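You operate a simulated robot arm through the tools that you are given. There is no shell and no other tool.

You are at the controls of a simulated two-armed robot. One attempt, no reset.

TASK
Pick up the 10 ml carton from the top of the small bench with one hand, pass it to the other hand and put it on the top of the back bench. Set down upright: carton.

Only the result counts: the job must be done as asked and must still hold three seconds after the hand-in. Knocking over, shifting, dropping, spilling or breaking anything else fails it.

THE ROBOT
Two 7-joint arms with two-finger parallel grippers on one trunk, on a base that moves. Base frame: it is fixed to the floor where the robot stands at the start and does not move with it; the origin is under the middle of the robot, x ahead of it, y to its left, z up. Units: m, rad, N and s.
The left shoulder is at the start at [0.03, 0.119, 1.01], the right one opposite. With the tool pointing down near the work surface each hand reaches from about 0.28 to 0.68 m from the robot's upright axis, wherever it stands, measured 20 degrees to its own side. Places, roughly: top of the back bench [-0.7, 2.2, 0.9]. Payload 3.43 kg a hand.
Tool frame (each hand has its own): the origin (TCP) lies between the finger pads and is the grasp point; the fingertips stand 0.03 m ahead of it; z points along the fingers, y is the line along which they close. Largest opening 0.094 m; finger width 0.028, thickness 0.01; the body of the gripper, 0.05 by 0.096 m, starts 0.055 m behind the TCP.
Orientation is told as [roll, pitch, yaw] about the base's x, y, z axes, in that order, counted from this pose: with the fingers straight down and closing along the base's y, the tool's x points along the base's -x, its y along +y and its z along -z.

THE INTERFACE
- The arms move only by the tool servo_tool. It takes "left_motion", "right_motion" or both (then of equal length, played together; a hand with none holds still); each is a list that holds one entry, the list of rows, each a list of 7 numbers: the turn, a rotation vector about the tool's x, y, z in units of 5 degrees (1.0 is 5 degrees), then the shift along the tool's x, y, z in units of 40 mm (1.0 is 40 mm), then the finger opening in m, from 0 to 0.094. In form: [[[ax, ay, az, tx, ty, tz, hand], ...]]. A call has 1 to 20 rows; each row shifts and turns the commanded pose from where the row before left it, along the tool's axes as they then stand. A call with a number of a shift or a turn outside -1 to 1 is refused whole. Rows are played at 5 a second. More than 0.05 m and 0.15 rad between two rows, or a gripper value outside its range, and nothing of the call is played. Where a pose cannot be reached the arm comes as near as it can. A force on the tool above 40 N (or 10 N above the force at the start of the call, whichever is more), or a blocked arm, ends the call early, and 0.2 s more pass. Each finger travels about 0.072 m/s and halts on what it meets, pressing with about 23 N; the grip force reading is that of the motor and also rises with nothing between the fingers. The clock runs only during rows and for 0.2 s after the last one: add rows that do not move to give the fingers time. It gives the time, the measured TCP pose, the force on the tool (base axes), the opening and the grip force at its end, in the units of the frame above (readings bear some noise), with the torque about the TCP (base axes, N m) and any sound that the robot's microphone picked up.
- Cameras (640 x 400 px; columns grow to the right, rows downward): "scene" is now at [0.0402, -0.0184, 1.7087]; the picture's right is [-0.12, -0.99, 0.00], its down [-0.80, 0.10, -0.60] and it looks along [0.59, -0.07, -0.80] (base axes); focal length 272 px, centre (320, 200). "left" rides on the left gripper at [0.076, -0.014, -0.102] in its tool frame; the picture's right is [0.18, 0.98, 0.00], its down [-0.75, 0.14, -0.64] and it looks along [-0.63, 0.12, 0.77] (tool axes); focal length 243 px, centre (320, 200). "right" rides on the right gripper at [0.076, 0.014, -0.102] in its tool frame; the picture's right is [-0.18, 0.98, 0.00], its down [-0.75, -0.14, -0.64] and it looks along [-0.63, -0.12, 0.77] (tool axes); focal length 243 px, centre (320, 200). There is no depth. A picture from a camera that has moved, and an enlarged one, comes with that camera's place and axes in the base frame and with its lens. The place of the scene camera against the robot may be out by one fixed shift of up to 0.012 m in any direction.
- camera(camera): a new picture of that camera. It takes no simulated time.
- move_column(by): moves the trunk up (or, below 0, down) by that many m; the arms and the scene camera ride with it, the base frame stays. It gives what a move gives, with no picture.
- drive_base(legs): drives the robot by 1 to 6 legs, each [ahead, turn to the left] in m and rad, along the robot's own axes; the way and the turn of a leg run together, so that a leg with both is an arc; at most 1.5 m and 3.142 rad a leg. The arms and the cameras ride along, it lands a little off, and it stops where it bumps. It gives what a move gives.
- head_to(pan, tilt): turns the head with the scene camera to pan (to the left, within 2.496 rad either way) and tilt (down, from -0.506 to 1.204), counted from straight ahead of the robot. It gives what a move gives.
- zoom(camera, box): a new picture of the part [left, top, right, bottom] of that camera's present view, enlarged. It takes no simulated time.
- close_job(): hands the job in; it is judged then, once.

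Places have to be worked out from the pictures, the camera data and where the tool is seen. Open the grippers and draw the arms clear of the work before you hand the job in, unless the task says otherwise.

The tools are called after "Request:" by a JSON object that holds its "api" and its "payload". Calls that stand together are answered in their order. servo_tool: Moves the arms, as the interface text tells. Its arguments: {"type":"object","properties":{"left_motion":{"type":"array","items":{"type":"array","items":{"type":"array","items":{"type":"number"}}}},"right_motion":{"type":"array","items":{"type":"array","items":{"type":"array","items":{"type":"number"}}}}},"required":[]} The other tools are called the same way: move_column (by) moves the trunk up or down; drive_base (legs) drives the base; head_to (pan, tilt) turns the head that bears the scene camera; camera (camera) takes a picture; zoom (camera, box) takes an enlarged picture of a part of a camera's view; close_job () hands the job in.

At the start:

```text
time_s: 0.0
left_tool_pos: [0.4292, 0.0158, 1.0976]
left_orientation: [0.0, -0.001, 0.0]
left_wrist_force: [0.3, 0.0, -0.2]
left_ft_torque: [0.02, -0.04, 0.01]
left_finger_gap: 0.0941
left_finger_force: 0.1
right_tool_pos: [0.2888, -0.3165, 1.1074]
right_orientation: [0.0, 0.001, -0.001]
right_wrist_force: [0.7, -0.3, -0.1]
right_ft_torque: [-0.03, 0.03, -0.02]
right_finger_gap: 0.094
right_finger_force: 0.0
trunk travel left (down, up): [-0.275, 0.135]
robot x, y, heading: [-0.0025, 0.0005, 0.001]
head pan, tilt (commanded): [-0.119, 0.932]
```

scene: 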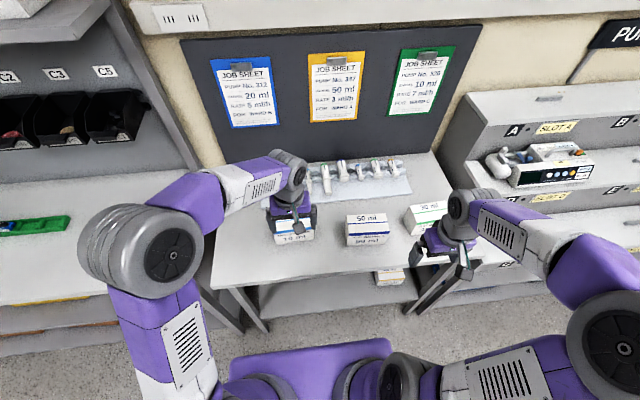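
right: 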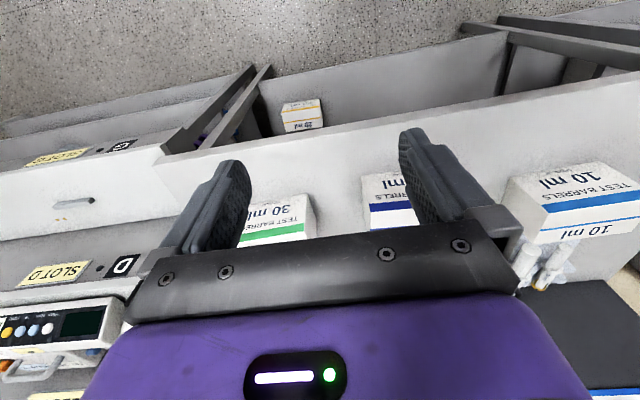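
left: 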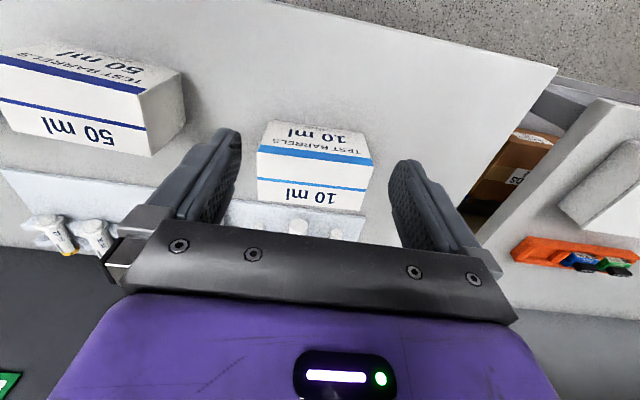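

I'll look more closely at the carton from the scene and left-hand cameras before I move anything.

Request:
{"api": "zoom", "payload": {"camera": "scene", "box": [200, 140, 480, 315]}}

Request:
{"api": "zoom", "payload": {"camera": "left", "box": [200, 90, 440, 240]}}

```text
2.29 times, centred on (340, 228) of scene
camera zoom: at [0.0402, -0.0184, 1.7087], right [-0.12, -0.99, 0.0], down [-0.8, 0.1, -0.6], along [0.59, -0.07, -0.8], focal length 621 px, centre (274, 137)
```

zoom: 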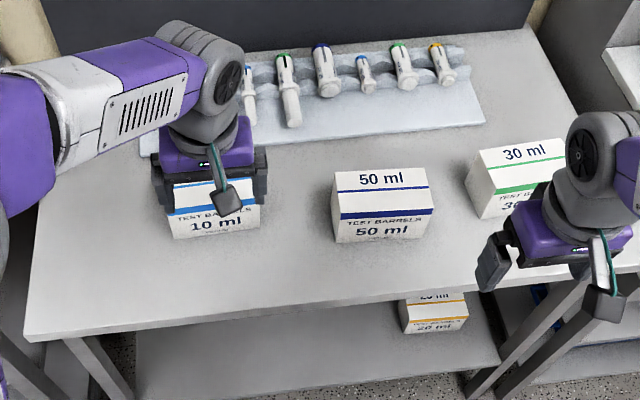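

```text
2.67 times, centred on (320, 165) of left
camera zoom: at [0.3533, 0.0021, 1.2011], right [-0.18, 0.98, 0.0], down [0.75, 0.14, 0.64], along [0.63, 0.12, -0.77], focal length 647 px, centre (320, 293)
```

zoom: 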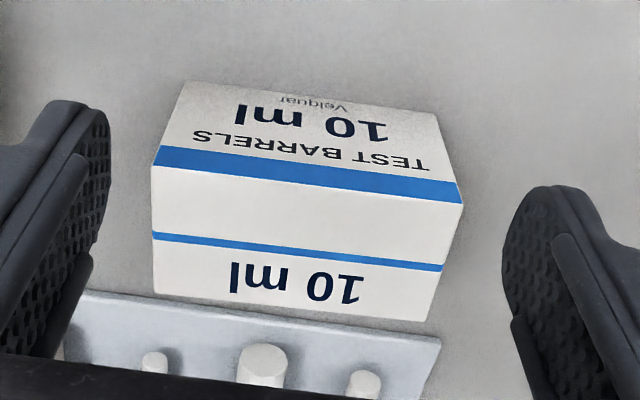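

The 10 ml carton stands on the bench in front of me, between the left fingers. I'll turn the head to survey the room, find the back bench, and check that no other bench holds a 10 ml carton.

Request:
{"api": "head_to", "payload": {"pan": 1.2, "tilt": 0.5}}

Request:
{"api": "camera", "payload": {"camera": "scene"}}

Request:
{"api": "head_to", "payload": {"pan": 2.1, "tilt": 0.4}}

Request:
{"api": "camera", "payload": {"camera": "scene"}}

Request:
{"api": "head_to", "payload": {"pan": -1.2, "tilt": 0.5}}

Request:
{"api": "camera", "payload": {"camera": "scene"}}

Request:
{"api": "head_to", "payload": {"pan": -2.2, "tilt": 0.5}}

Request:
{"api": "camera", "payload": {"camera": "scene"}}

```text
time_s: 1.5
left_tool_pos: [0.4285, 0.0159, 1.099]
left_orientation: [0.001, 0.0, -0.001]
left_wrist_force: [1.0, 0.0, 0.8]
left_ft_torque: [-0.03, -0.02, 0.0]
left_finger_gap: 0.094
left_finger_force: 0.0
right_tool_pos: [0.2895, -0.3171, 1.1063]
right_orientation: [-0.001, -0.001, -0.001]
right_wrist_force: [-0.4, -0.6, -0.2]
right_ft_torque: [0.04, 0.0, 0.0]
right_finger_gap: 0.0941
right_finger_force: 0.1
trunk travel left (down, up): [-0.275, 0.135]
robot x, y, heading: [0.0004, 0.0016, 0.001]
head pan, tilt (commanded): [1.201, 0.499]
```

```text
taken
camera scene: at [0.0, 0.0752, 1.7449], right [0.93, -0.36, 0.0], down [-0.17, -0.45, -0.88], along [0.32, 0.82, -0.48], focal length 272 px, centre (320, 200)
```

scene: 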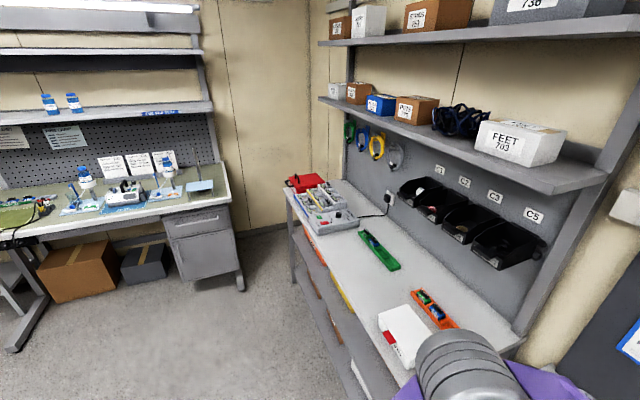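

```text
time_s: 2.7
left_tool_pos: [0.4289, 0.0164, 1.0973]
left_orientation: [0.001, 0.0, 0.0]
left_wrist_force: [0.1, -0.8, 0.5]
left_ft_torque: [0.0, 0.02, 0.0]
left_finger_gap: 0.094
left_finger_force: 0.0
right_tool_pos: [0.2899, -0.3171, 1.1054]
right_orientation: [-0.001, 0.0, 0.001]
right_wrist_force: [-0.3, 0.1, 0.4]
right_ft_torque: [0.01, 0.02, -0.03]
right_finger_gap: 0.094
right_finger_force: 0.1
trunk travel left (down, up): [-0.275, 0.135]
robot x, y, heading: [-0.0022, 0.0018, 0.005]
head pan, tilt (commanded): [2.1, 0.4]
```

```text
taken
camera scene: at [-0.0797, 0.0704, 1.754], right [0.86, 0.5, 0.0], down [0.2, -0.34, -0.92], along [-0.46, 0.8, -0.39], focal length 272 px, centre (320, 200)
```

scene: 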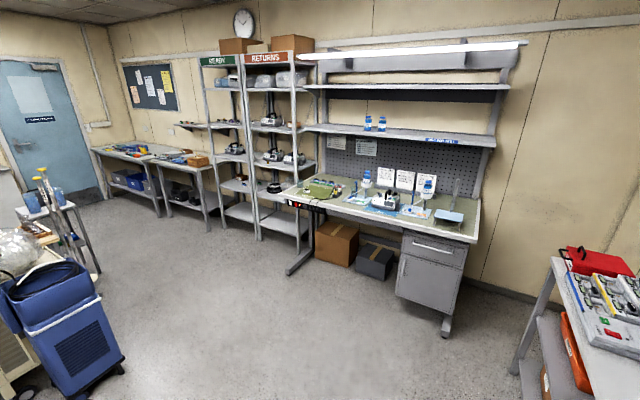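

```text
time_s: 5.5
left_tool_pos: [0.4283, 0.0167, 1.0977]
left_orientation: [0.001, -0.002, 0.001]
left_wrist_force: [-0.3, -0.1, -0.2]
left_ft_torque: [0.04, -0.02, 0.0]
left_finger_gap: 0.094
left_finger_force: 0.1
right_tool_pos: [0.2898, -0.3167, 1.1054]
right_orientation: [0.0, 0.0, -0.002]
right_wrist_force: [0.1, 0.1, -0.8]
right_ft_torque: [0.02, 0.0, 0.0]
right_finger_gap: 0.0942
right_finger_force: 0.2
trunk travel left (down, up): [-0.275, 0.135]
robot x, y, heading: [0.0003, -0.0007, 0.001]
head pan, tilt (commanded): [-1.201, 0.499]
```

```text
taken
camera scene: at [-0.0001, -0.0944, 1.7449], right [-0.93, -0.36, 0.0], down [-0.17, 0.45, -0.88], along [0.32, -0.82, -0.48], focal length 272 px, centre (320, 200)
```

scene: 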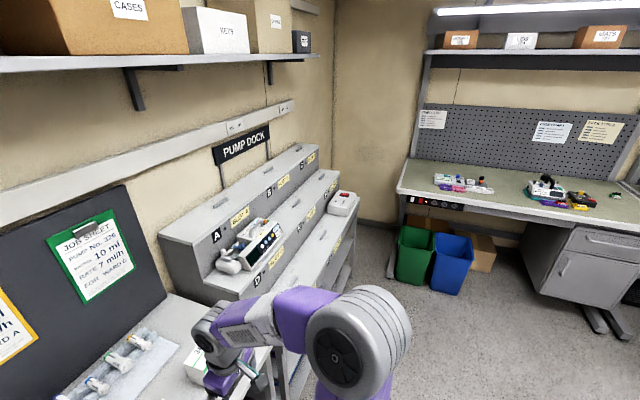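

```text
time_s: 6.8
left_tool_pos: [0.4289, 0.016, 1.0972]
left_orientation: [0.0, 0.001, 0.001]
left_wrist_force: [0.3, -0.1, -0.4]
left_ft_torque: [0.0, 0.0, 0.02]
left_finger_gap: 0.0941
left_finger_force: 0.1
right_tool_pos: [0.29, -0.317, 1.1056]
right_orientation: [0.0, 0.001, 0.001]
right_wrist_force: [-0.3, 0.8, 0.0]
right_ft_torque: [-0.06, -0.01, -0.02]
right_finger_gap: 0.094
right_finger_force: 0.0
trunk travel left (down, up): [-0.275, 0.135]
robot x, y, heading: [-0.0025, 0.001, 0.004]
head pan, tilt (commanded): [-2.201, 0.499]
```

```text
taken
camera scene: at [-0.0865, -0.0832, 1.7449], right [-0.81, 0.59, 0.0], down [0.28, 0.39, -0.88], along [-0.52, -0.71, -0.48], focal length 272 px, centre (320, 200)
```

scene: 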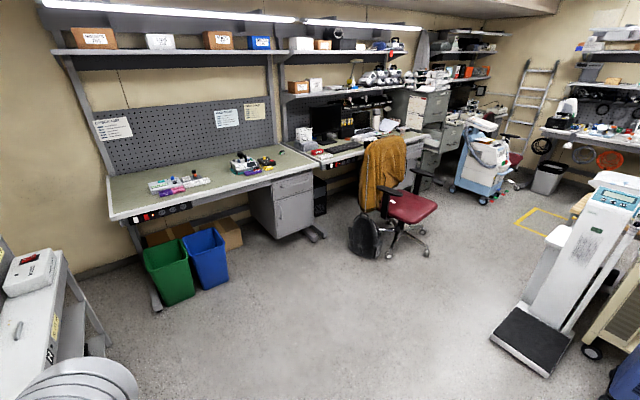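

The back bench is the green-topped one on my left, with its front edge near y≈1.77. From the left-hand view I put the 10 ml carton at about (0.53, 0.03), roughly 0.13 m wide along y, 0.07 m deep along x and 0.09 m tall, so the fingers have to close along x. I'll turn the head back and yaw both hands 90° so their cameras face outward.

Request:
{"api": "head_to", "payload": {"pan": -0.05, "tilt": 0.93}}

Request:
{"api": "servo_tool", "payload": {"left_motion": [[[0, 0, 1, 0, 0, 0, 0.094], [0, 0, 1, 0, 0, 0, 0.094], [0, 0, 1, 0, 0, 0, 0.094], [0, 0, 1, 0, 0, 0, 0.094], [0, 0, 1, 0, 0, 0, 0.094], [0, 0, 1, 0, 0, 0, 0.094], [0, 0, 1, 0, 0, 0, 0.094], [0, 0, 1, 0, 0, 0, 0.094], [0, 0, 1, 0, 0, 0, 0.094], [0, 0, 1, 0, 0, 0, 0.094], [0, 0, 1, 0, 0, 0, 0.094], [0, 0, 1, 0, 0, 0, 0.094], [0, 0, 1, 0, 0, 0, 0.094], [0, 0, 1, 0, 0, 0, 0.094], [0, 0, 1, 0, 0, 0, 0.094], [0, 0, 1, 0, 0, 0, 0.094], [0, 0, 1, 0, 0, 0, 0.094], [0, 0, 0.5, 0, 0, 0, 0.094], [0, 0, 0, 0, 0, 0, 0.094]]], "right_motion": [[[0, 0, -1, 0, 0, 0, 0.094], [0, 0, -1, 0, 0, 0, 0.094], [0, 0, -1, 0, 0, 0, 0.094], [0, 0, -1, 0, 0, 0, 0.094], [0, 0, -1, 0, 0, 0, 0.094], [0, 0, -1, 0, 0, 0, 0.094], [0, 0, -1, 0, 0, 0, 0.094], [0, 0, -1, 0, 0, 0, 0.094], [0, 0, -1, 0, 0, 0, 0.094], [0, 0, -1, 0, 0, 0, 0.094], [0, 0, -1, 0, 0, 0, 0.094], [0, 0, -1, 0, 0, 0, 0.094], [0, 0, -1, 0, 0, 0, 0.094], [0, 0, -1, 0, 0, 0, 0.094], [0, 0, -1, 0, 0, 0, 0.094], [0, 0, -1, 0, 0, 0, 0.094], [0, 0, -1, 0, 0, 0, 0.094], [0, 0, -1, 0, 0, 0, 0.094], [0, 0, 0, 0, 0, 0, 0.094]]]}}

Request:
{"api": "camera", "payload": {"camera": "scene"}}

Request:
{"api": "camera", "payload": {"camera": "left"}}

Request:
{"api": "camera", "payload": {"camera": "right"}}

```text
time_s: 8.8
left_tool_pos: [0.4285, 0.0163, 1.0985]
left_orientation: [0.0, -0.001, 0.0]
left_wrist_force: [-0.4, -1.2, -0.4]
left_ft_torque: [0.02, 0.01, 0.0]
left_finger_gap: 0.094
left_finger_force: 0.1
right_tool_pos: [0.2894, -0.3174, 1.1056]
right_orientation: [-0.001, 0.0, 0.0]
right_wrist_force: [0.6, 0.1, 0.5]
right_ft_torque: [0.0, -0.01, -0.03]
right_finger_gap: 0.0935
right_finger_force: 0.1
trunk travel left (down, up): [-0.275, 0.135]
robot x, y, heading: [0.0003, -0.0045, 0.001]
head pan, tilt (commanded): [-0.051, 0.93]
```

```text
time_s: 12.8
left_tool_pos: [0.429, 0.0161, 1.0981]
left_orientation: [-0.001, -0.001, -1.529]
left_wrist_force: [0.7, 0.0, -0.3]
left_ft_torque: [0.0, 0.0, -0.02]
left_finger_gap: 0.0942
left_finger_force: 0.0
right_tool_pos: [0.2889, -0.3178, 1.1062]
right_orientation: [0.001, 0.0, 1.571]
right_wrist_force: [-0.5, -0.5, 0.3]
right_ft_torque: [0.0, 0.0, -0.01]
right_finger_gap: 0.0938
right_finger_force: 0.1
trunk travel left (down, up): [-0.275, 0.135]
robot x, y, heading: [0.0029, 0.0014, -0.002]
head pan, tilt (commanded): [-0.051, 0.93]
```

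```text
taken
camera scene: at [0.0407, -0.0133, 1.7088], right [-0.05, -1.0, 0.0], down [-0.8, 0.04, -0.6], along [0.6, -0.03, -0.8], focal length 272 px, centre (320, 200)
```

scene: 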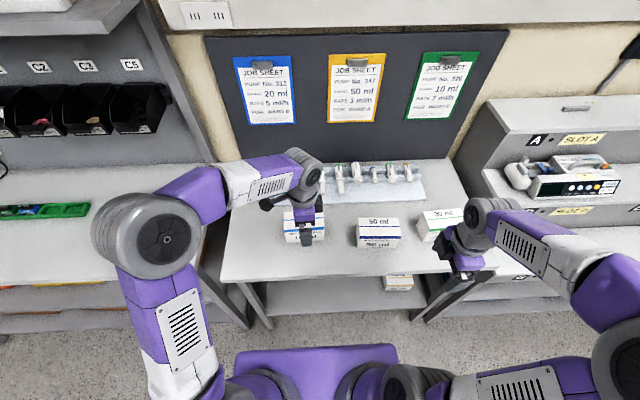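

```text
taken
camera left: at [0.4121, 0.0918, 1.2012], right [0.97, 0.23, 0.0], down [0.17, -0.75, 0.64], along [0.14, -0.63, -0.77], focal length 243 px, centre (320, 200)
```

left: 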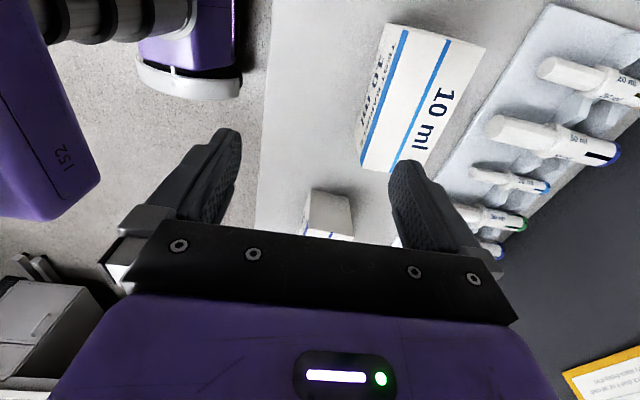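

```text
taken
camera right: at [0.2741, -0.3933, 1.2085], right [-0.98, 0.18, 0.0], down [0.14, 0.75, 0.64], along [0.12, 0.63, -0.77], focal length 243 px, centre (320, 200)
```

right: 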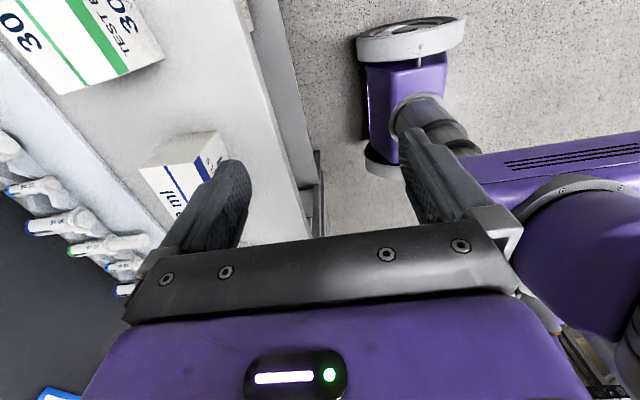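

Both hands yawed correctly. I'll zoom on the carton from the new left view to triangulate its place and height.

Request:
{"api": "zoom", "payload": {"camera": "left", "box": [320, 0, 520, 125]}}

Request:
{"api": "zoom", "payload": {"camera": "left", "box": [320, 90, 520, 215]}}

Request:
{"api": "zoom", "payload": {"camera": "scene", "box": [200, 160, 480, 335]}}

```text
3.20 times, centred on (420, 62) of left
camera zoom: at [0.4121, 0.0918, 1.2012], right [0.97, 0.23, 0.0], down [0.17, -0.75, 0.64], along [0.14, -0.63, -0.77], focal length 776 px, centre (0, 640)
```

zoom: 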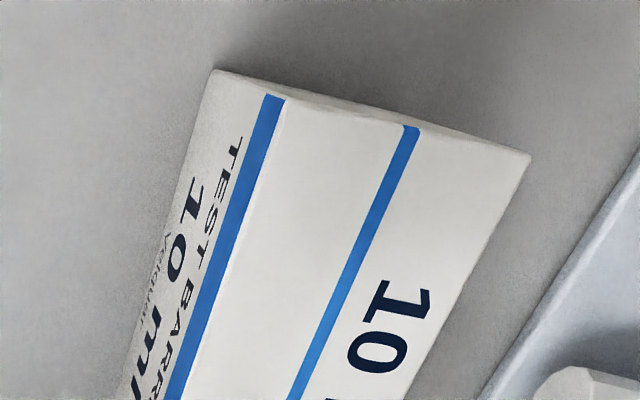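

```text
3.20 times, centred on (420, 152) of left
camera zoom: at [0.4121, 0.0918, 1.2012], right [0.97, 0.23, 0.0], down [0.17, -0.75, 0.64], along [0.14, -0.63, -0.77], focal length 776 px, centre (0, 352)
```

zoom: 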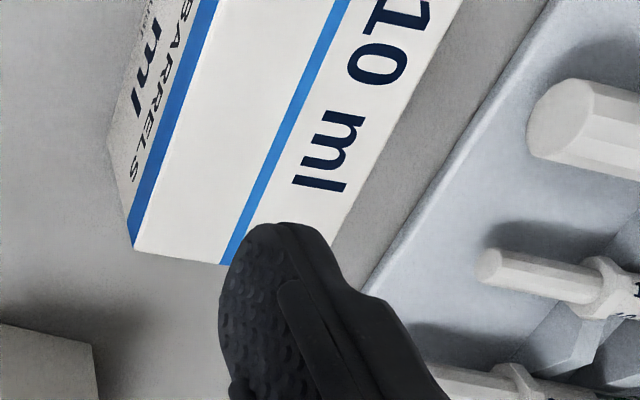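

```text
2.29 times, centred on (340, 248) of scene
camera zoom: at [0.0407, -0.0133, 1.7088], right [-0.05, -1.0, 0.0], down [-0.8, 0.04, -0.6], along [0.6, -0.03, -0.8], focal length 621 px, centre (274, 91)
```

zoom: 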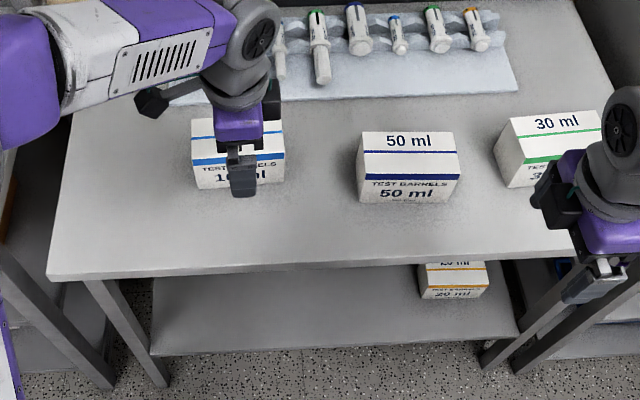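

From the two left-hand views the carton comes out at centre about (0.520, 0.025), top z≈0.970, bottom ≈0.887, yaw ≈ +2.4°, which the left tool yaw already matches. I'll tilt both tools 20° about their closing axis so the wrists diverge at the handover. Then the left hand goes above the carton's +y half.

Request:
{"api": "servo_tool", "payload": {"left_motion": [[[0, -1, 0, 0, 0, 0, 0.094], [0, -1, 0, 0, 0, 0, 0.094], [0, -1, 0, 0, 0, 0, 0.094], [0, -1, 0, 0, 0, 0, 0.094], [0, 0, 0, 0.331, 0.566, 0.266, 0.094], [0, 0, 0, 0.331, 0.566, 0.266, 0.094], [0, 0, 0, 0.331, 0.566, 0.266, 0.094], [0, 0, 0, 0.331, 0.566, 0.266, 0.094], [0, 0, 0, 0, 0, 0, 0.094], [0, 0, 0, 0, 0, 0, 0.094]]], "right_motion": [[[0, -1, 0, 0, 0, 0, 0.094], [0, -1, 0, 0, 0, 0, 0.094], [0, -1, 0, 0, 0, 0, 0.094], [0, -1, 0, 0, 0, 0, 0.094], [0, 0, 0, 0, 0, 0, 0.094], [0, 0, 0, 0, 0, 0, 0.094], [0, 0, 0, 0, 0, 0, 0.094], [0, 0, 0, 0, 0, 0, 0.094], [0, 0, 0, 0, 0, 0, 0.094], [0, 0, 0, 0, 0, 0, 0.094]]]}}

Request:
{"api": "camera", "payload": {"camera": "left"}}

Request:
{"api": "zoom", "payload": {"camera": "scene", "box": [200, 160, 480, 335]}}

```text
time_s: 15.0
left_tool_pos: [0.5192, 0.0558, 1.039]
left_orientation: [-0.001, -0.35, -1.527]
left_wrist_force: [0.7, -0.6, -0.2]
left_ft_torque: [-0.01, 0.01, 0.02]
left_finger_gap: 0.0939
left_finger_force: 0.1
right_tool_pos: [0.2896, -0.3164, 1.1058]
right_orientation: [-0.002, -0.347, 1.571]
right_wrist_force: [0.4, -0.6, -0.2]
right_ft_torque: [0.0, -0.01, -0.02]
right_finger_gap: 0.0942
right_finger_force: 0.1
trunk travel left (down, up): [-0.275, 0.135]
robot x, y, heading: [0.0026, -0.0008, -0.004]
head pan, tilt (commanded): [-0.051, 0.93]
```

```text
taken
camera left: at [0.4993, 0.1614, 1.1104], right [0.97, 0.22, -0.06], down [0.16, -0.48, 0.86], along [0.16, -0.85, -0.5], focal length 243 px, centre (320, 200)
```

left: 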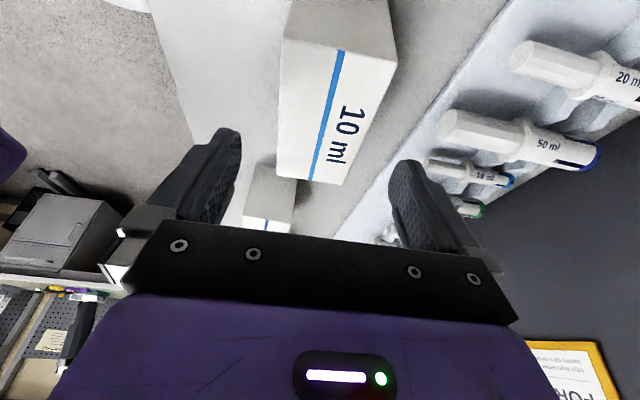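

```text
2.29 times, centred on (340, 248) of scene
camera zoom: at [0.0411, -0.0132, 1.7088], right [-0.05, -1.0, 0.0], down [-0.8, 0.04, -0.6], along [0.6, -0.03, -0.8], focal length 621 px, centre (274, 91)
```

zoom: 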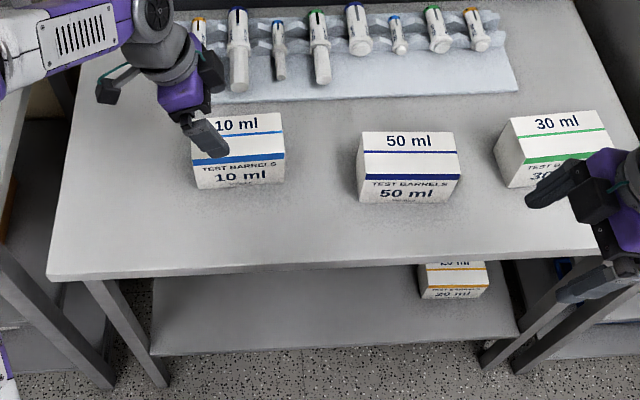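

The left tool is centred over the carton with about 14 mm to spare on each side. I'll lower it straight down to TCP z≈0.938.

Request:
{"api": "servo_tool", "payload": {"left_motion": [[[0, 0, 0, 0.144, 0, 0.3955, 0.094], [0, 0, 0, 0.144, 0, 0.3955, 0.094], [0, 0, 0, 0.144, 0, 0.3955, 0.094], [0, 0, 0, 0.144, 0, 0.3955, 0.094], [0, 0, 0, 0.144, 0, 0.3955, 0.094], [0, 0, 0, 0.144, 0, 0.3955, 0.094], [0, 0, 0, 0, 0, 0, 0.094], [0, 0, 0, 0, 0, 0, 0.094]]]}}

Request:
{"api": "camera", "payload": {"camera": "left"}}

Request:
{"api": "zoom", "payload": {"camera": "scene", "box": [240, 180, 400, 280]}}

```text
time_s: 16.8
left_tool_pos: [0.5186, 0.0547, 0.9385]
left_orientation: [-0.002, -0.349, -1.528]
left_wrist_force: [-0.3, 0.4, 0.0]
left_ft_torque: [0.03, -0.04, 0.01]
left_finger_gap: 0.0943
left_finger_force: 0.1
right_tool_pos: [0.2903, -0.3169, 1.105]
right_orientation: [0.001, -0.348, 1.571]
right_wrist_force: [-1.3, -0.7, 0.6]
right_ft_torque: [-0.01, 0.0, -0.02]
right_finger_gap: 0.0937
right_finger_force: 0.1
trunk travel left (down, up): [-0.275, 0.135]
robot x, y, heading: [0.0007, 0.002, 0.0]
head pan, tilt (commanded): [-0.051, 0.93]
```

```text
taken
camera left: at [0.4998, 0.1615, 1.0101], right [0.97, 0.22, -0.06], down [0.16, -0.48, 0.86], along [0.16, -0.85, -0.5], focal length 243 px, centre (320, 200)
```

left: 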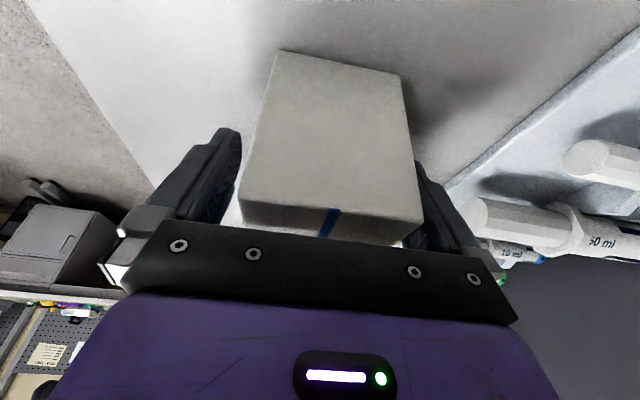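

```text
4.00 times, centred on (320, 230) of scene
camera zoom: at [0.0409, -0.0133, 1.7088], right [-0.05, -1.0, 0.0], down [-0.8, 0.04, -0.6], along [0.6, -0.03, -0.8], focal length 1086 px, centre (320, 80)
```

zoom: 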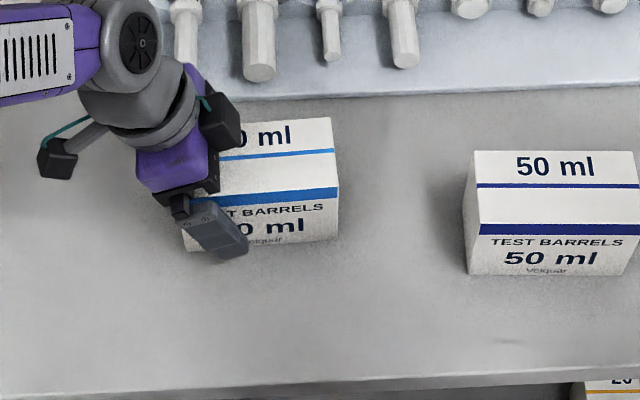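

The fingers straddle the +y half of the carton with nothing touching. Now I'll close the left gripper and wait for it to grip.

Request:
{"api": "servo_tool", "payload": {"left_motion": [[[0, 0, 0, 0, 0, 0, 0.08], [0, 0, 0, 0, 0, 0, 0.07], [0, 0, 0, 0, 0, 0, 0.06], [0, 0, 0, 0, 0, 0, 0.05], [0, 0, 0, 0, 0, 0, 0.04], [0, 0, 0, 0, 0, 0, 0.04], [0, 0, 0, 0, 0, 0, 0.04], [0, 0, 0, 0, 0, 0, 0.04]]]}}

Request:
{"api": "camera", "payload": {"camera": "left"}}

```text
time_s: 18.6
left_tool_pos: [0.519, 0.0559, 0.94]
left_orientation: [0.0, -0.347, -1.526]
left_wrist_force: [1.3, 0.3, 1.5]
left_ft_torque: [-0.01, -0.2, 0.04]
left_finger_gap: 0.0723
left_finger_force: 23.5
right_tool_pos: [0.2905, -0.3163, 1.1066]
right_orientation: [-0.001, -0.349, 1.57]
right_wrist_force: [0.1, -0.7, 0.0]
right_ft_torque: [-0.01, -0.01, -0.01]
right_finger_gap: 0.0941
right_finger_force: 0.1
trunk travel left (down, up): [-0.275, 0.135]
robot x, y, heading: [0.0007, 0.0022, -0.002]
head pan, tilt (commanded): [-0.051, 0.93]
```

```text
taken
camera left: at [0.4998, 0.1615, 1.0104], right [0.97, 0.22, -0.06], down [0.16, -0.48, 0.86], along [0.16, -0.85, -0.5], focal length 243 px, centre (320, 200)
```

left: 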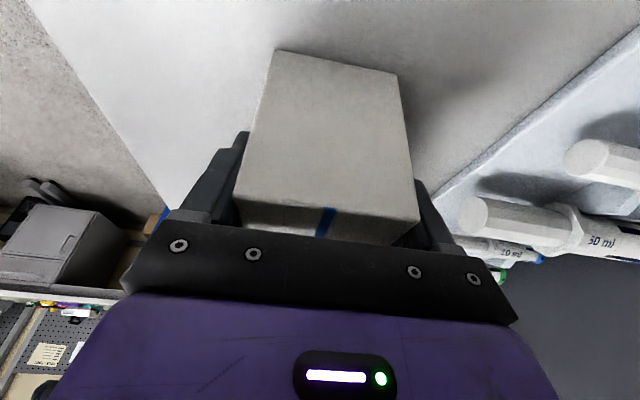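

The gap holds at 72 mm with 23.5 N, so the carton is gripped. I'll lift it 4 cm straight up first and check the weight and whether it rotates.

Request:
{"api": "servo_tool", "payload": {"left_motion": [[[0, 0, 0, -0.085, 0, -0.235, 0.04], [0, 0, 0, -0.085, 0, -0.235, 0.04], [0, 0, 0, -0.085, 0, -0.235, 0.04], [0, 0, 0, -0.085, 0, -0.235, 0.04], [0, 0, 0, 0, 0, 0, 0.04], [0, 0, 0, 0, 0, 0, 0.04]]]}}

Request:
{"api": "camera", "payload": {"camera": "left"}}

Request:
{"api": "zoom", "payload": {"camera": "scene", "box": [200, 160, 480, 335]}}

```text
time_s: 20.0
left_tool_pos: [0.5188, 0.0555, 0.9792]
left_orientation: [0.001, -0.348, -1.526]
left_wrist_force: [0.5, 0.2, -2.0]
left_ft_torque: [0.07, -0.03, -0.02]
left_finger_gap: 0.0722
left_finger_force: 22.9
right_tool_pos: [0.2894, -0.3169, 1.1065]
right_orientation: [-0.001, -0.35, 1.571]
right_wrist_force: [-1.2, -0.4, 0.8]
right_ft_torque: [0.0, -0.02, 0.0]
right_finger_gap: 0.0942
right_finger_force: 0.1
trunk travel left (down, up): [-0.275, 0.135]
robot x, y, heading: [0.0017, -0.0014, 0.004]
head pan, tilt (commanded): [-0.051, 0.93]
```

```text
taken
camera left: at [0.4995, 0.1616, 1.0502], right [0.97, 0.22, -0.06], down [0.16, -0.48, 0.86], along [0.16, -0.85, -0.5], focal length 243 px, centre (320, 200)
```

left: 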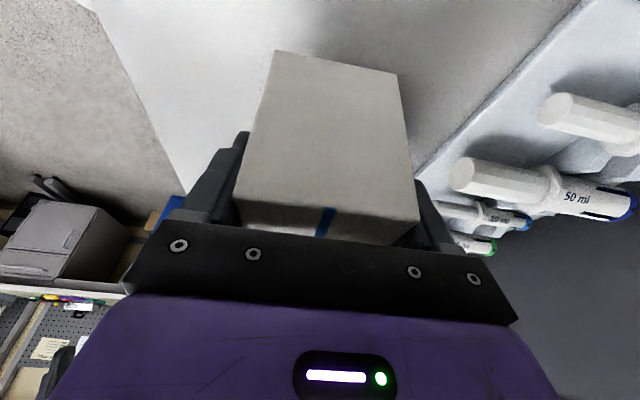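

```text
2.29 times, centred on (340, 248) of scene
camera zoom: at [0.0408, -0.0133, 1.7088], right [-0.05, -1.0, 0.0], down [-0.8, 0.04, -0.6], along [0.6, -0.03, -0.8], focal length 621 px, centre (274, 91)
```

zoom: 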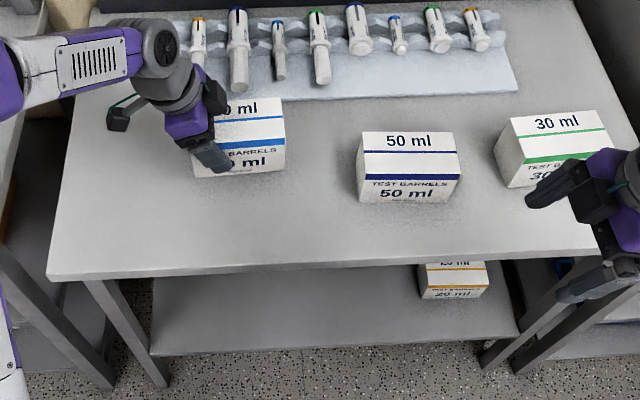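

The carton is up with about 2 N of weight and has not turned in the fingers. I'll raise it further, bring it back to the middle at about (0.45, 0.0, 1.08), and square its yaw to the base axes for the handover.

Request:
{"api": "servo_tool", "payload": {"left_motion": [[[0, 0, 0, -0.185, -0.2156, -0.302, 0.04], [0, 0, 0, -0.185, -0.2156, -0.302, 0.04], [0, 0, 0, -0.185, -0.2156, -0.302, 0.04], [0, 0, 0, -0.185, -0.2156, -0.302, 0.04], [0, 0, 0, -0.185, -0.2156, -0.302, 0.04], [0, 0, 0, -0.185, -0.2156, -0.302, 0.04], [0, 0, 0, -0.185, -0.2156, -0.302, 0.04], [0, 0, 0, -0.185, -0.2156, -0.302, 0.04], [0.0823, 0, 0.2262, 0, 0, 0, 0.04], [0.0823, 0, 0.2262, 0, 0, 0, 0.04], [0, 0, 0, 0, 0, 0, 0.04], [0, 0, 0, 0, 0, 0, 0.04]]]}}

Request:
{"api": "camera", "payload": {"camera": "scene"}}

Request:
{"api": "camera", "payload": {"camera": "left"}}

Request:
{"api": "camera", "payload": {"camera": "right"}}

```text
time_s: 22.6
left_tool_pos: [0.45, 0.0311, 1.0893]
left_orientation: [0.0, -0.349, -1.569]
left_wrist_force: [0.3, -0.2, -1.3]
left_ft_torque: [0.08, 0.01, 0.0]
left_finger_gap: 0.0722
left_finger_force: 23.5
right_tool_pos: [0.2899, -0.3175, 1.1047]
right_orientation: [-0.001, -0.35, 1.571]
right_wrist_force: [-0.3, 0.2, 0.0]
right_ft_torque: [0.02, 0.01, 0.01]
right_finger_gap: 0.0939
right_finger_force: 0.1
trunk travel left (down, up): [-0.275, 0.135]
robot x, y, heading: [-0.0005, -0.0014, -0.002]
head pan, tilt (commanded): [-0.051, 0.93]
```

```text
taken
camera scene: at [0.0409, -0.0133, 1.7088], right [-0.05, -1.0, 0.0], down [-0.8, 0.04, -0.6], along [0.6, -0.03, -0.8], focal length 272 px, centre (320, 200)
```

scene: 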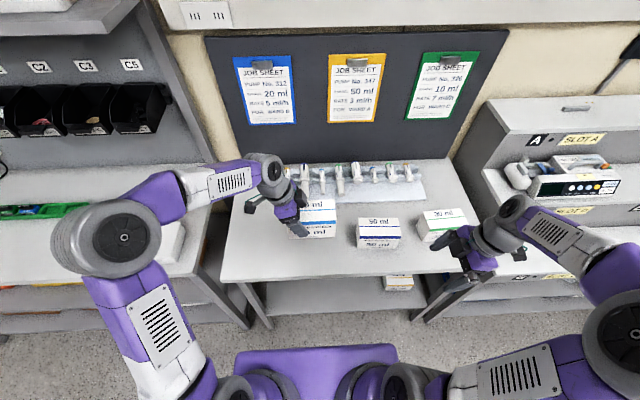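

```text
taken
camera left: at [0.4362, 0.1367, 1.1611], right [0.98, 0.17, -0.06], down [0.14, -0.49, 0.86], along [0.12, -0.85, -0.5], focal length 243 px, centre (320, 200)
```

left: 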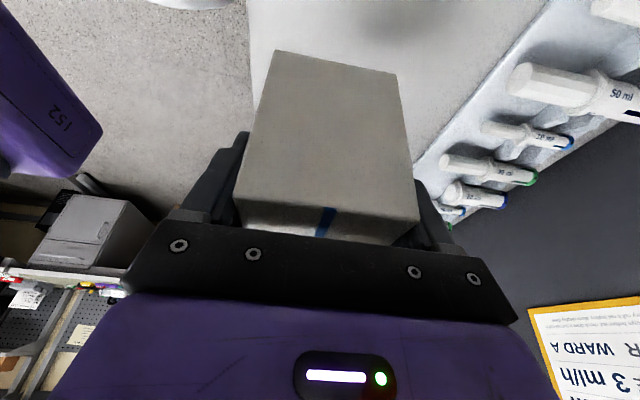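

```text
taken
camera right: at [0.2746, -0.4234, 1.1762], right [-0.98, 0.17, 0.06], down [0.14, 0.49, 0.86], along [0.12, 0.86, -0.5], focal length 243 px, centre (320, 200)
```

right: 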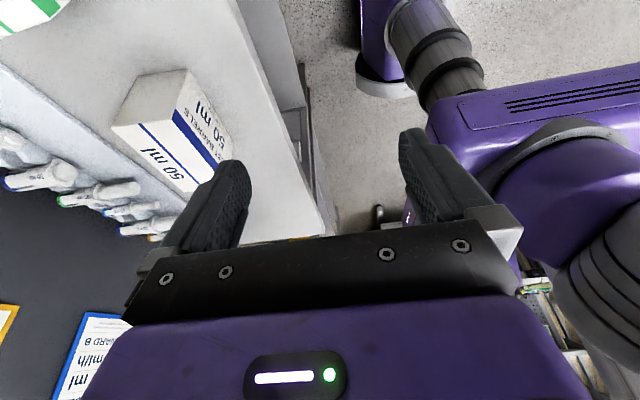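

The carton is squared at about (0.450, 0.001, 1.079), held by the left hand with TCP (0.450, 0.031, 1.089). Next the right hand goes to a pre-grasp above and outside the carton's −y half.

Request:
{"api": "servo_tool", "payload": {"right_motion": [[[0, 0, 0, -0.2, -0.1, -0.5, 0.094], [0, 0, 0, -0.2, -0.1, -0.5, 0.094], [0, 0, 0, -0.6, -0.425, 0.083, 0.094], [0, 0, 0, -0.6, -0.425, 0.083, 0.094], [0, 0, 0, -0.6, -0.425, 0.083, 0.094], [0, 0, 0, -0.6, -0.425, 0.083, 0.094], [0, 0, 0, -0.6, -0.425, 0.083, 0.094], [0, 0, 0, -0.6, -0.425, 0.083, 0.094], [0, 0, 0, -0.6, -0.425, 0.083, 0.094], [0, 0, 0, -0.6, -0.425, 0.083, 0.094], [0, 0, 0, -0.6, -0.425, 0.083, 0.094], [0, 0, 0, 0, 0, 0, 0.094], [0, 0, 0, 0, 0, 0, 0.094]]]}}

Request:
{"api": "camera", "payload": {"camera": "scene"}}

Request:
{"api": "camera", "payload": {"camera": "right"}}

```text
time_s: 25.4
left_tool_pos: [0.4504, 0.0303, 1.0898]
left_orientation: [0.0, -0.348, -1.569]
left_wrist_force: [0.5, 0.2, -1.9]
left_ft_torque: [0.05, -0.01, 0.0]
left_finger_gap: 0.0723
left_finger_force: 23.4
right_tool_pos: [0.4505, -0.1034, 1.1947]
right_orientation: [-0.001, -0.348, 1.57]
right_wrist_force: [-0.7, 0.6, -0.1]
right_ft_torque: [0.02, 0.05, 0.03]
right_finger_gap: 0.0941
right_finger_force: 0.1
trunk travel left (down, up): [-0.275, 0.135]
robot x, y, heading: [-0.0004, -0.0004, -0.005]
head pan, tilt (commanded): [-0.051, 0.93]
```

```text
taken
camera scene: at [0.0413, -0.0131, 1.7088], right [-0.05, -1.0, 0.0], down [-0.8, 0.04, -0.6], along [0.6, -0.03, -0.8], focal length 272 px, centre (320, 200)
```

scene: 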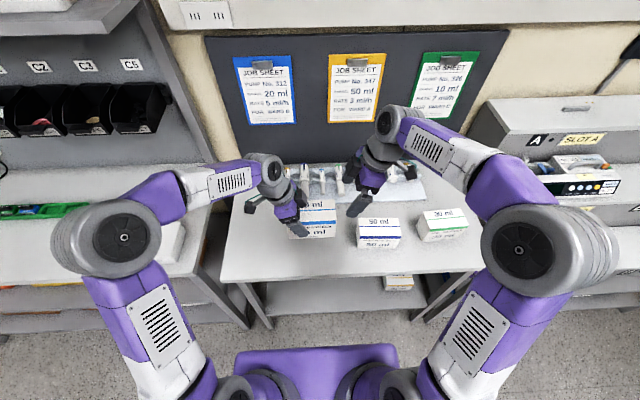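

```text
taken
camera right: at [0.4357, -0.2097, 1.2646], right [-0.98, 0.17, 0.06], down [0.14, 0.49, 0.86], along [0.12, 0.86, -0.5], focal length 243 px, centre (320, 200)
```

right: 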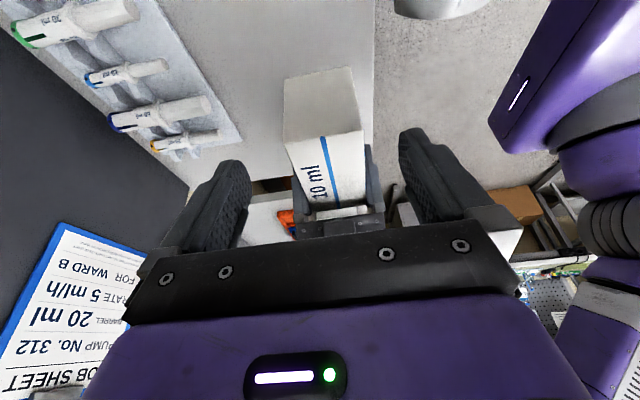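

The right camera confirms the carton at x≈0.45 with its −y end at y≈−0.064 and its top at ≈1.121, centred between the right fingers. I'll slide the right tool in and down along its axis to (0.450, −0.035, 1.09).

Request:
{"api": "servo_tool", "payload": {"right_motion": [[[0, 0, 0, -0.356, 0, 0, 0.094], [0, 0, 0, -0.356, 0, 0, 0.094], [0, 0, 0, 0, 0, 0.38, 0.094], [0, 0, 0, 0, 0, 0.38, 0.094], [0, 0, 0, 0, 0, 0.38, 0.094], [0, 0, 0, 0, 0, 0.38, 0.094], [0, 0, 0, 0, 0, 0.38, 0.094], [0, 0, 0, 0, 0, 0.38, 0.094], [0, 0, 0, 0, 0, 0.38, 0.094], [0, 0, 0, 0, 0, 0.38, 0.094], [0, 0, 0, 0, 0, 0, 0.094], [0, 0, 0, 0, 0, 0, 0.094]]]}}

Request:
{"api": "camera", "payload": {"camera": "right"}}

Request:
{"api": "zoom", "payload": {"camera": "scene", "box": [220, 140, 420, 265]}}

```text
time_s: 28.0
left_tool_pos: [0.451, 0.0294, 1.0902]
left_orientation: [0.0, -0.349, -1.568]
left_wrist_force: [-0.9, 0.4, -1.4]
left_ft_torque: [0.05, 0.02, 0.01]
left_finger_gap: 0.072
left_finger_force: 23.0
right_tool_pos: [0.4506, -0.0344, 1.0892]
right_orientation: [0.0, -0.35, 1.57]
right_wrist_force: [-0.4, 0.0, 0.6]
right_ft_torque: [0.0, 0.0, 0.03]
right_finger_gap: 0.0941
right_finger_force: 0.0
trunk travel left (down, up): [-0.275, 0.135]
robot x, y, heading: [-0.0037, 0.0023, 0.002]
head pan, tilt (commanded): [-0.051, 0.93]
```

```text
taken
camera right: at [0.4351, -0.1411, 1.1603], right [-0.98, 0.17, 0.06], down [0.14, 0.49, 0.86], along [0.12, 0.86, -0.5], focal length 243 px, centre (320, 200)
```

right: 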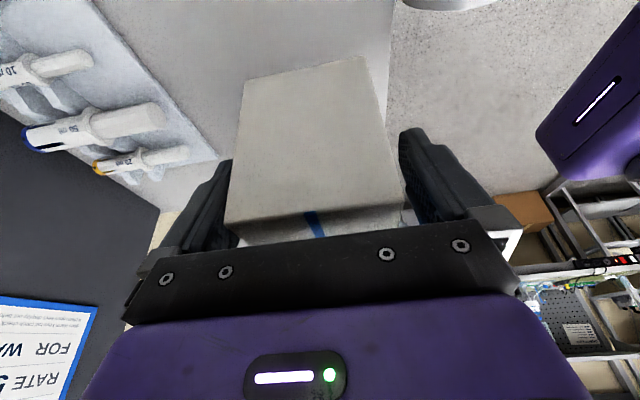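

```text
3.20 times, centred on (320, 202) of scene
camera zoom: at [0.041, -0.0133, 1.7088], right [-0.05, -1.0, 0.0], down [-0.8, 0.04, -0.6], along [0.6, -0.03, -0.8], focal length 869 px, centre (320, 192)
```

zoom: 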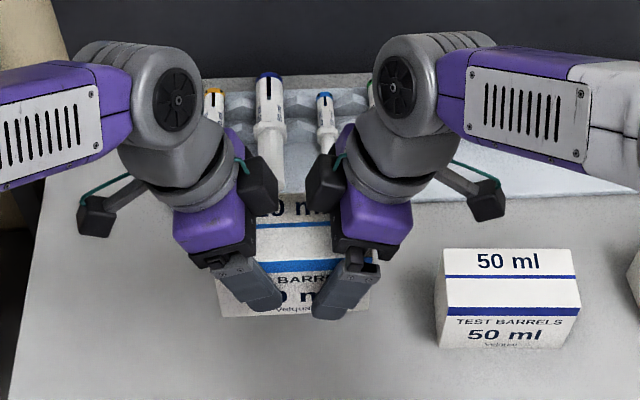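

Both wrists are clear of each other and the right fingers straddle the −y half. I'll close the right gripper on the carton while the left keeps hold.

Request:
{"api": "servo_tool", "payload": {"right_motion": [[[0, 0, 0, 0, 0, 0, 0.085], [0, 0, 0, 0, 0, 0, 0.078], [0, 0, 0, 0, 0, 0, 0.07], [0, 0, 0, 0, 0, 0, 0.06], [0, 0, 0, 0, 0, 0, 0.05], [0, 0, 0, 0, 0, 0, 0.04], [0, 0, 0, 0, 0, 0, 0.04], [0, 0, 0, 0, 0, 0, 0.04], [0, 0, 0, 0, 0, 0, 0.04]]]}}

Request:
{"api": "camera", "payload": {"camera": "right"}}

```text
time_s: 30.0
left_tool_pos: [0.4499, 0.0286, 1.0905]
left_orientation: [0.0, -0.35, -1.569]
left_wrist_force: [-2.3, 0.8, -0.7]
left_ft_torque: [-0.01, -0.11, -0.18]
left_finger_gap: 0.0725
left_finger_force: 23.3
right_tool_pos: [0.45, -0.0353, 1.0901]
right_orientation: [0.001, -0.348, 1.572]
right_wrist_force: [1.3, -1.0, 0.6]
right_ft_torque: [-0.04, 0.09, 0.03]
right_finger_gap: 0.0721
right_finger_force: 23.2
trunk travel left (down, up): [-0.275, 0.135]
robot x, y, heading: [0.0017, 0.0036, 0.003]
head pan, tilt (commanded): [-0.051, 0.93]
```

```text
taken
camera right: at [0.4351, -0.1412, 1.1604], right [-0.98, 0.17, 0.06], down [0.14, 0.49, 0.86], along [0.12, 0.86, -0.5], focal length 243 px, centre (320, 200)
```

right: 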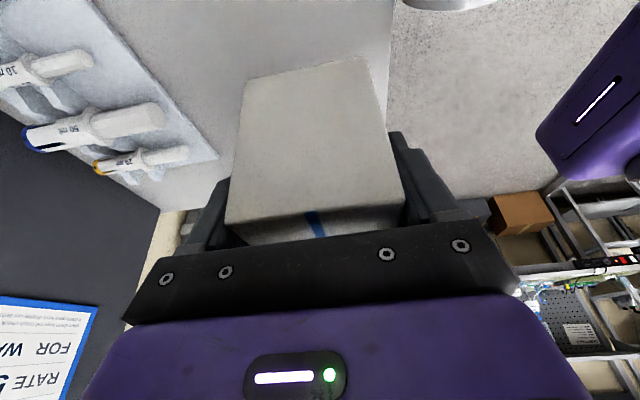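

Both hands now hold the carton (72 mm and about 23 N each). I'll open the left gripper and back it off along its own axis.

Request:
{"api": "servo_tool", "payload": {"left_motion": [[[0, 0, 0, 0, 0, 0, 0.075], [0, 0, 0, 0, 0, 0, 0.08], [0, 0, 0, 0, 0, 0, 0.09], [0, 0, 0, 0, 0, 0, 0.094], [0, 0, 0, 0, 0, 0, 0.094], [0, 0, 0, 0, 0, 0, 0.094]]], "right_motion": [[[0, 0, 0, 0, 0, 0, 0.04], [0, 0, 0, 0, 0, 0, 0.04], [0, 0, 0, 0, 0, 0, 0.04], [0, 0, 0, 0, 0, 0, 0.04], [0, 0, 0, 0, 0, 0, 0.04], [0, 0, 0, 0, 0, 0, 0.04]]]}}

Request:
{"api": "camera", "payload": {"camera": "left"}}

Request:
{"api": "camera", "payload": {"camera": "right"}}

```text
time_s: 31.4
left_tool_pos: [0.4504, 0.0301, 1.0909]
left_orientation: [0.0, -0.35, -1.567]
left_wrist_force: [-0.3, 0.0, 0.1]
left_ft_torque: [0.0, -0.02, 0.02]
left_finger_gap: 0.0939
left_finger_force: 0.1
right_tool_pos: [0.4508, -0.0349, 1.0909]
right_orientation: [0.0, -0.35, 1.569]
right_wrist_force: [-0.3, 0.2, 0.3]
right_ft_torque: [-0.06, 0.02, 0.0]
right_finger_gap: 0.0722
right_finger_force: 22.4
trunk travel left (down, up): [-0.275, 0.135]
robot x, y, heading: [-0.0005, -0.001, 0.002]
head pan, tilt (commanded): [-0.051, 0.93]
```

```text
taken
camera left: at [0.4362, 0.1367, 1.1611], right [0.98, 0.17, -0.06], down [0.14, -0.49, 0.86], along [0.12, -0.85, -0.5], focal length 243 px, centre (320, 200)
```

left: 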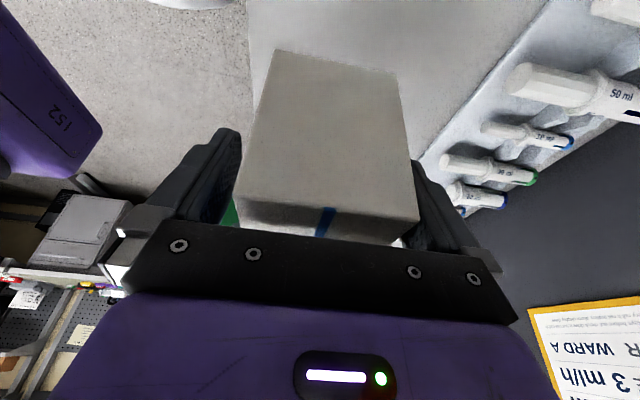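

```text
taken
camera right: at [0.4351, -0.1412, 1.1604], right [-0.98, 0.17, 0.06], down [0.14, 0.49, 0.86], along [0.12, 0.86, -0.5], focal length 243 px, centre (320, 200)
```

right: 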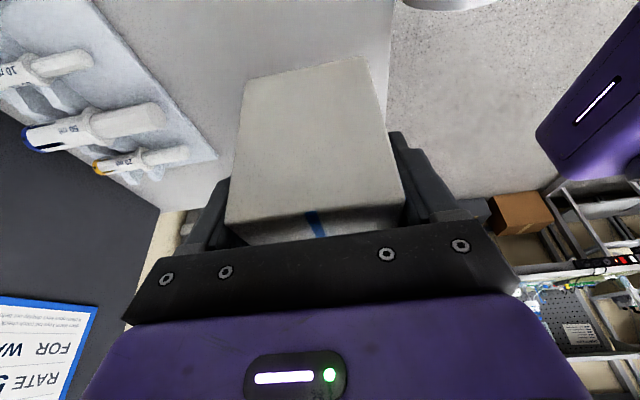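

The carton stays put in the right hand alone. I'll retract the left hand along its axis and tuck it back beside the body.

Request:
{"api": "servo_tool", "payload": {"left_motion": [[[0, 0, 0, 0, 0, -0.375, 0.094], [0, 0, 0, 0, 0, -0.375, 0.094], [0, 0, 0, 0, 0, -0.375, 0.094], [0, 0, 0, 0, 0, -0.375, 0.094], [0, 0, 0, 0, 0, -0.375, 0.094], [0, 0, 0, 0, 0, -0.375, 0.094], [0, 0, 0, 0, 0, -0.375, 0.094], [0, 0, 0, 0, 0, -0.375, 0.094], [0, 0, 0, 0.374, -0.406, -0.07, 0.094], [0, 0, 0, 0.374, -0.406, -0.07, 0.094], [0, 0, 0, 0.374, -0.406, -0.07, 0.094], [0, 0, 0, 0.374, -0.406, -0.07, 0.094], [0, 0, 0, 0.374, -0.406, -0.07, 0.094], [0, 0, 0, 0.374, -0.406, -0.07, 0.094], [0, 0, 0, 0.374, -0.406, -0.07, 0.094], [0, 0, 0, 0.374, -0.406, -0.07, 0.094], [0, 0, 0, 0, 0, 0, 0.094]]], "right_motion": [[[0, 0, 0, 0, 0, 0, 0.04], [0, 0, 0, 0, 0, 0, 0.04], [0, 0, 0, 0, 0, 0, 0.04], [0, 0, 0, 0, 0, 0, 0.04], [0, 0, 0, 0, 0, 0, 0.04], [0, 0, 0, 0, 0, 0, 0.04], [0, 0, 0, 0, 0, 0, 0.04], [0, 0, 0, 0, 0, 0, 0.04], [0, 0, 0, 0, 0, 0, 0.04], [0, 0, 0, 0, 0, 0, 0.04], [0, 0, 0, 0, 0, 0, 0.04], [0, 0, 0, 0, 0, 0, 0.04], [0, 0, 0, 0, 0, 0, 0.04], [0, 0, 0, 0, 0, 0, 0.04], [0, 0, 0, 0, 0, 0, 0.04], [0, 0, 0, 0, 0, 0, 0.04], [0, 0, 0, 0, 0, 0, 0.04]]]}}

Request:
{"api": "camera", "payload": {"camera": "scene"}}

Request:
{"api": "camera", "payload": {"camera": "right"}}

```text
time_s: 35.0
left_tool_pos: [0.3217, 0.1909, 1.1821]
left_orientation: [0.0, -0.349, -1.57]
left_wrist_force: [0.5, 0.3, 0.2]
left_ft_torque: [-0.01, 0.0, -0.01]
left_finger_gap: 0.0938
left_finger_force: 0.1
right_tool_pos: [0.451, -0.0346, 1.0901]
right_orientation: [0.0, -0.349, 1.572]
right_wrist_force: [1.0, -0.4, -0.9]
right_ft_torque: [-0.06, 0.0, -0.02]
right_finger_gap: 0.0724
right_finger_force: 22.7
trunk travel left (down, up): [-0.275, 0.135]
robot x, y, heading: [0.0019, 0.0014, -0.004]
head pan, tilt (commanded): [-0.051, 0.93]
```

```text
taken
camera scene: at [0.0415, -0.0135, 1.7088], right [-0.05, -1.0, 0.0], down [-0.8, 0.04, -0.6], along [0.6, -0.03, -0.8], focal length 272 px, centre (320, 200)
```

scene: 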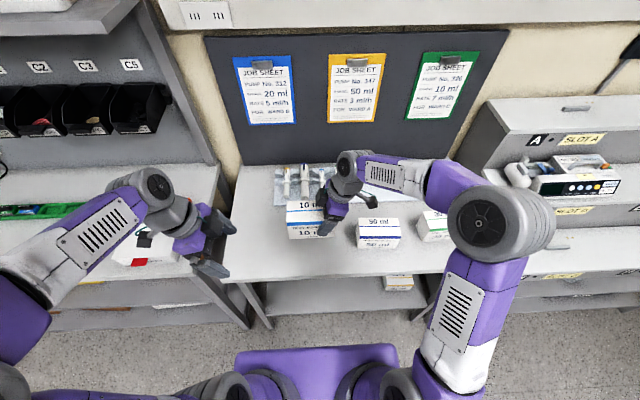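

```text
taken
camera right: at [0.4354, -0.1413, 1.1603], right [-0.98, 0.17, 0.06], down [0.14, 0.49, 0.86], along [0.12, 0.86, -0.5], focal length 243 px, centre (320, 200)
```

right: 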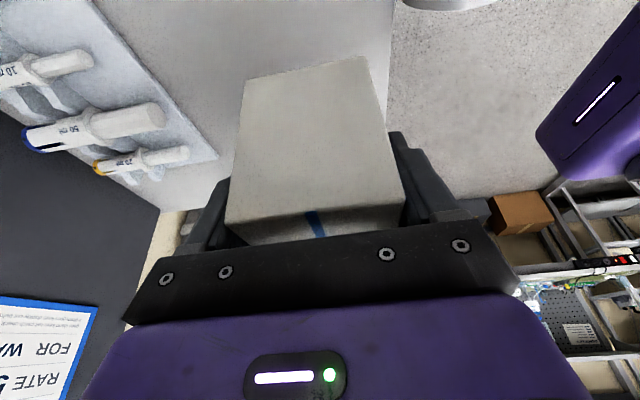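

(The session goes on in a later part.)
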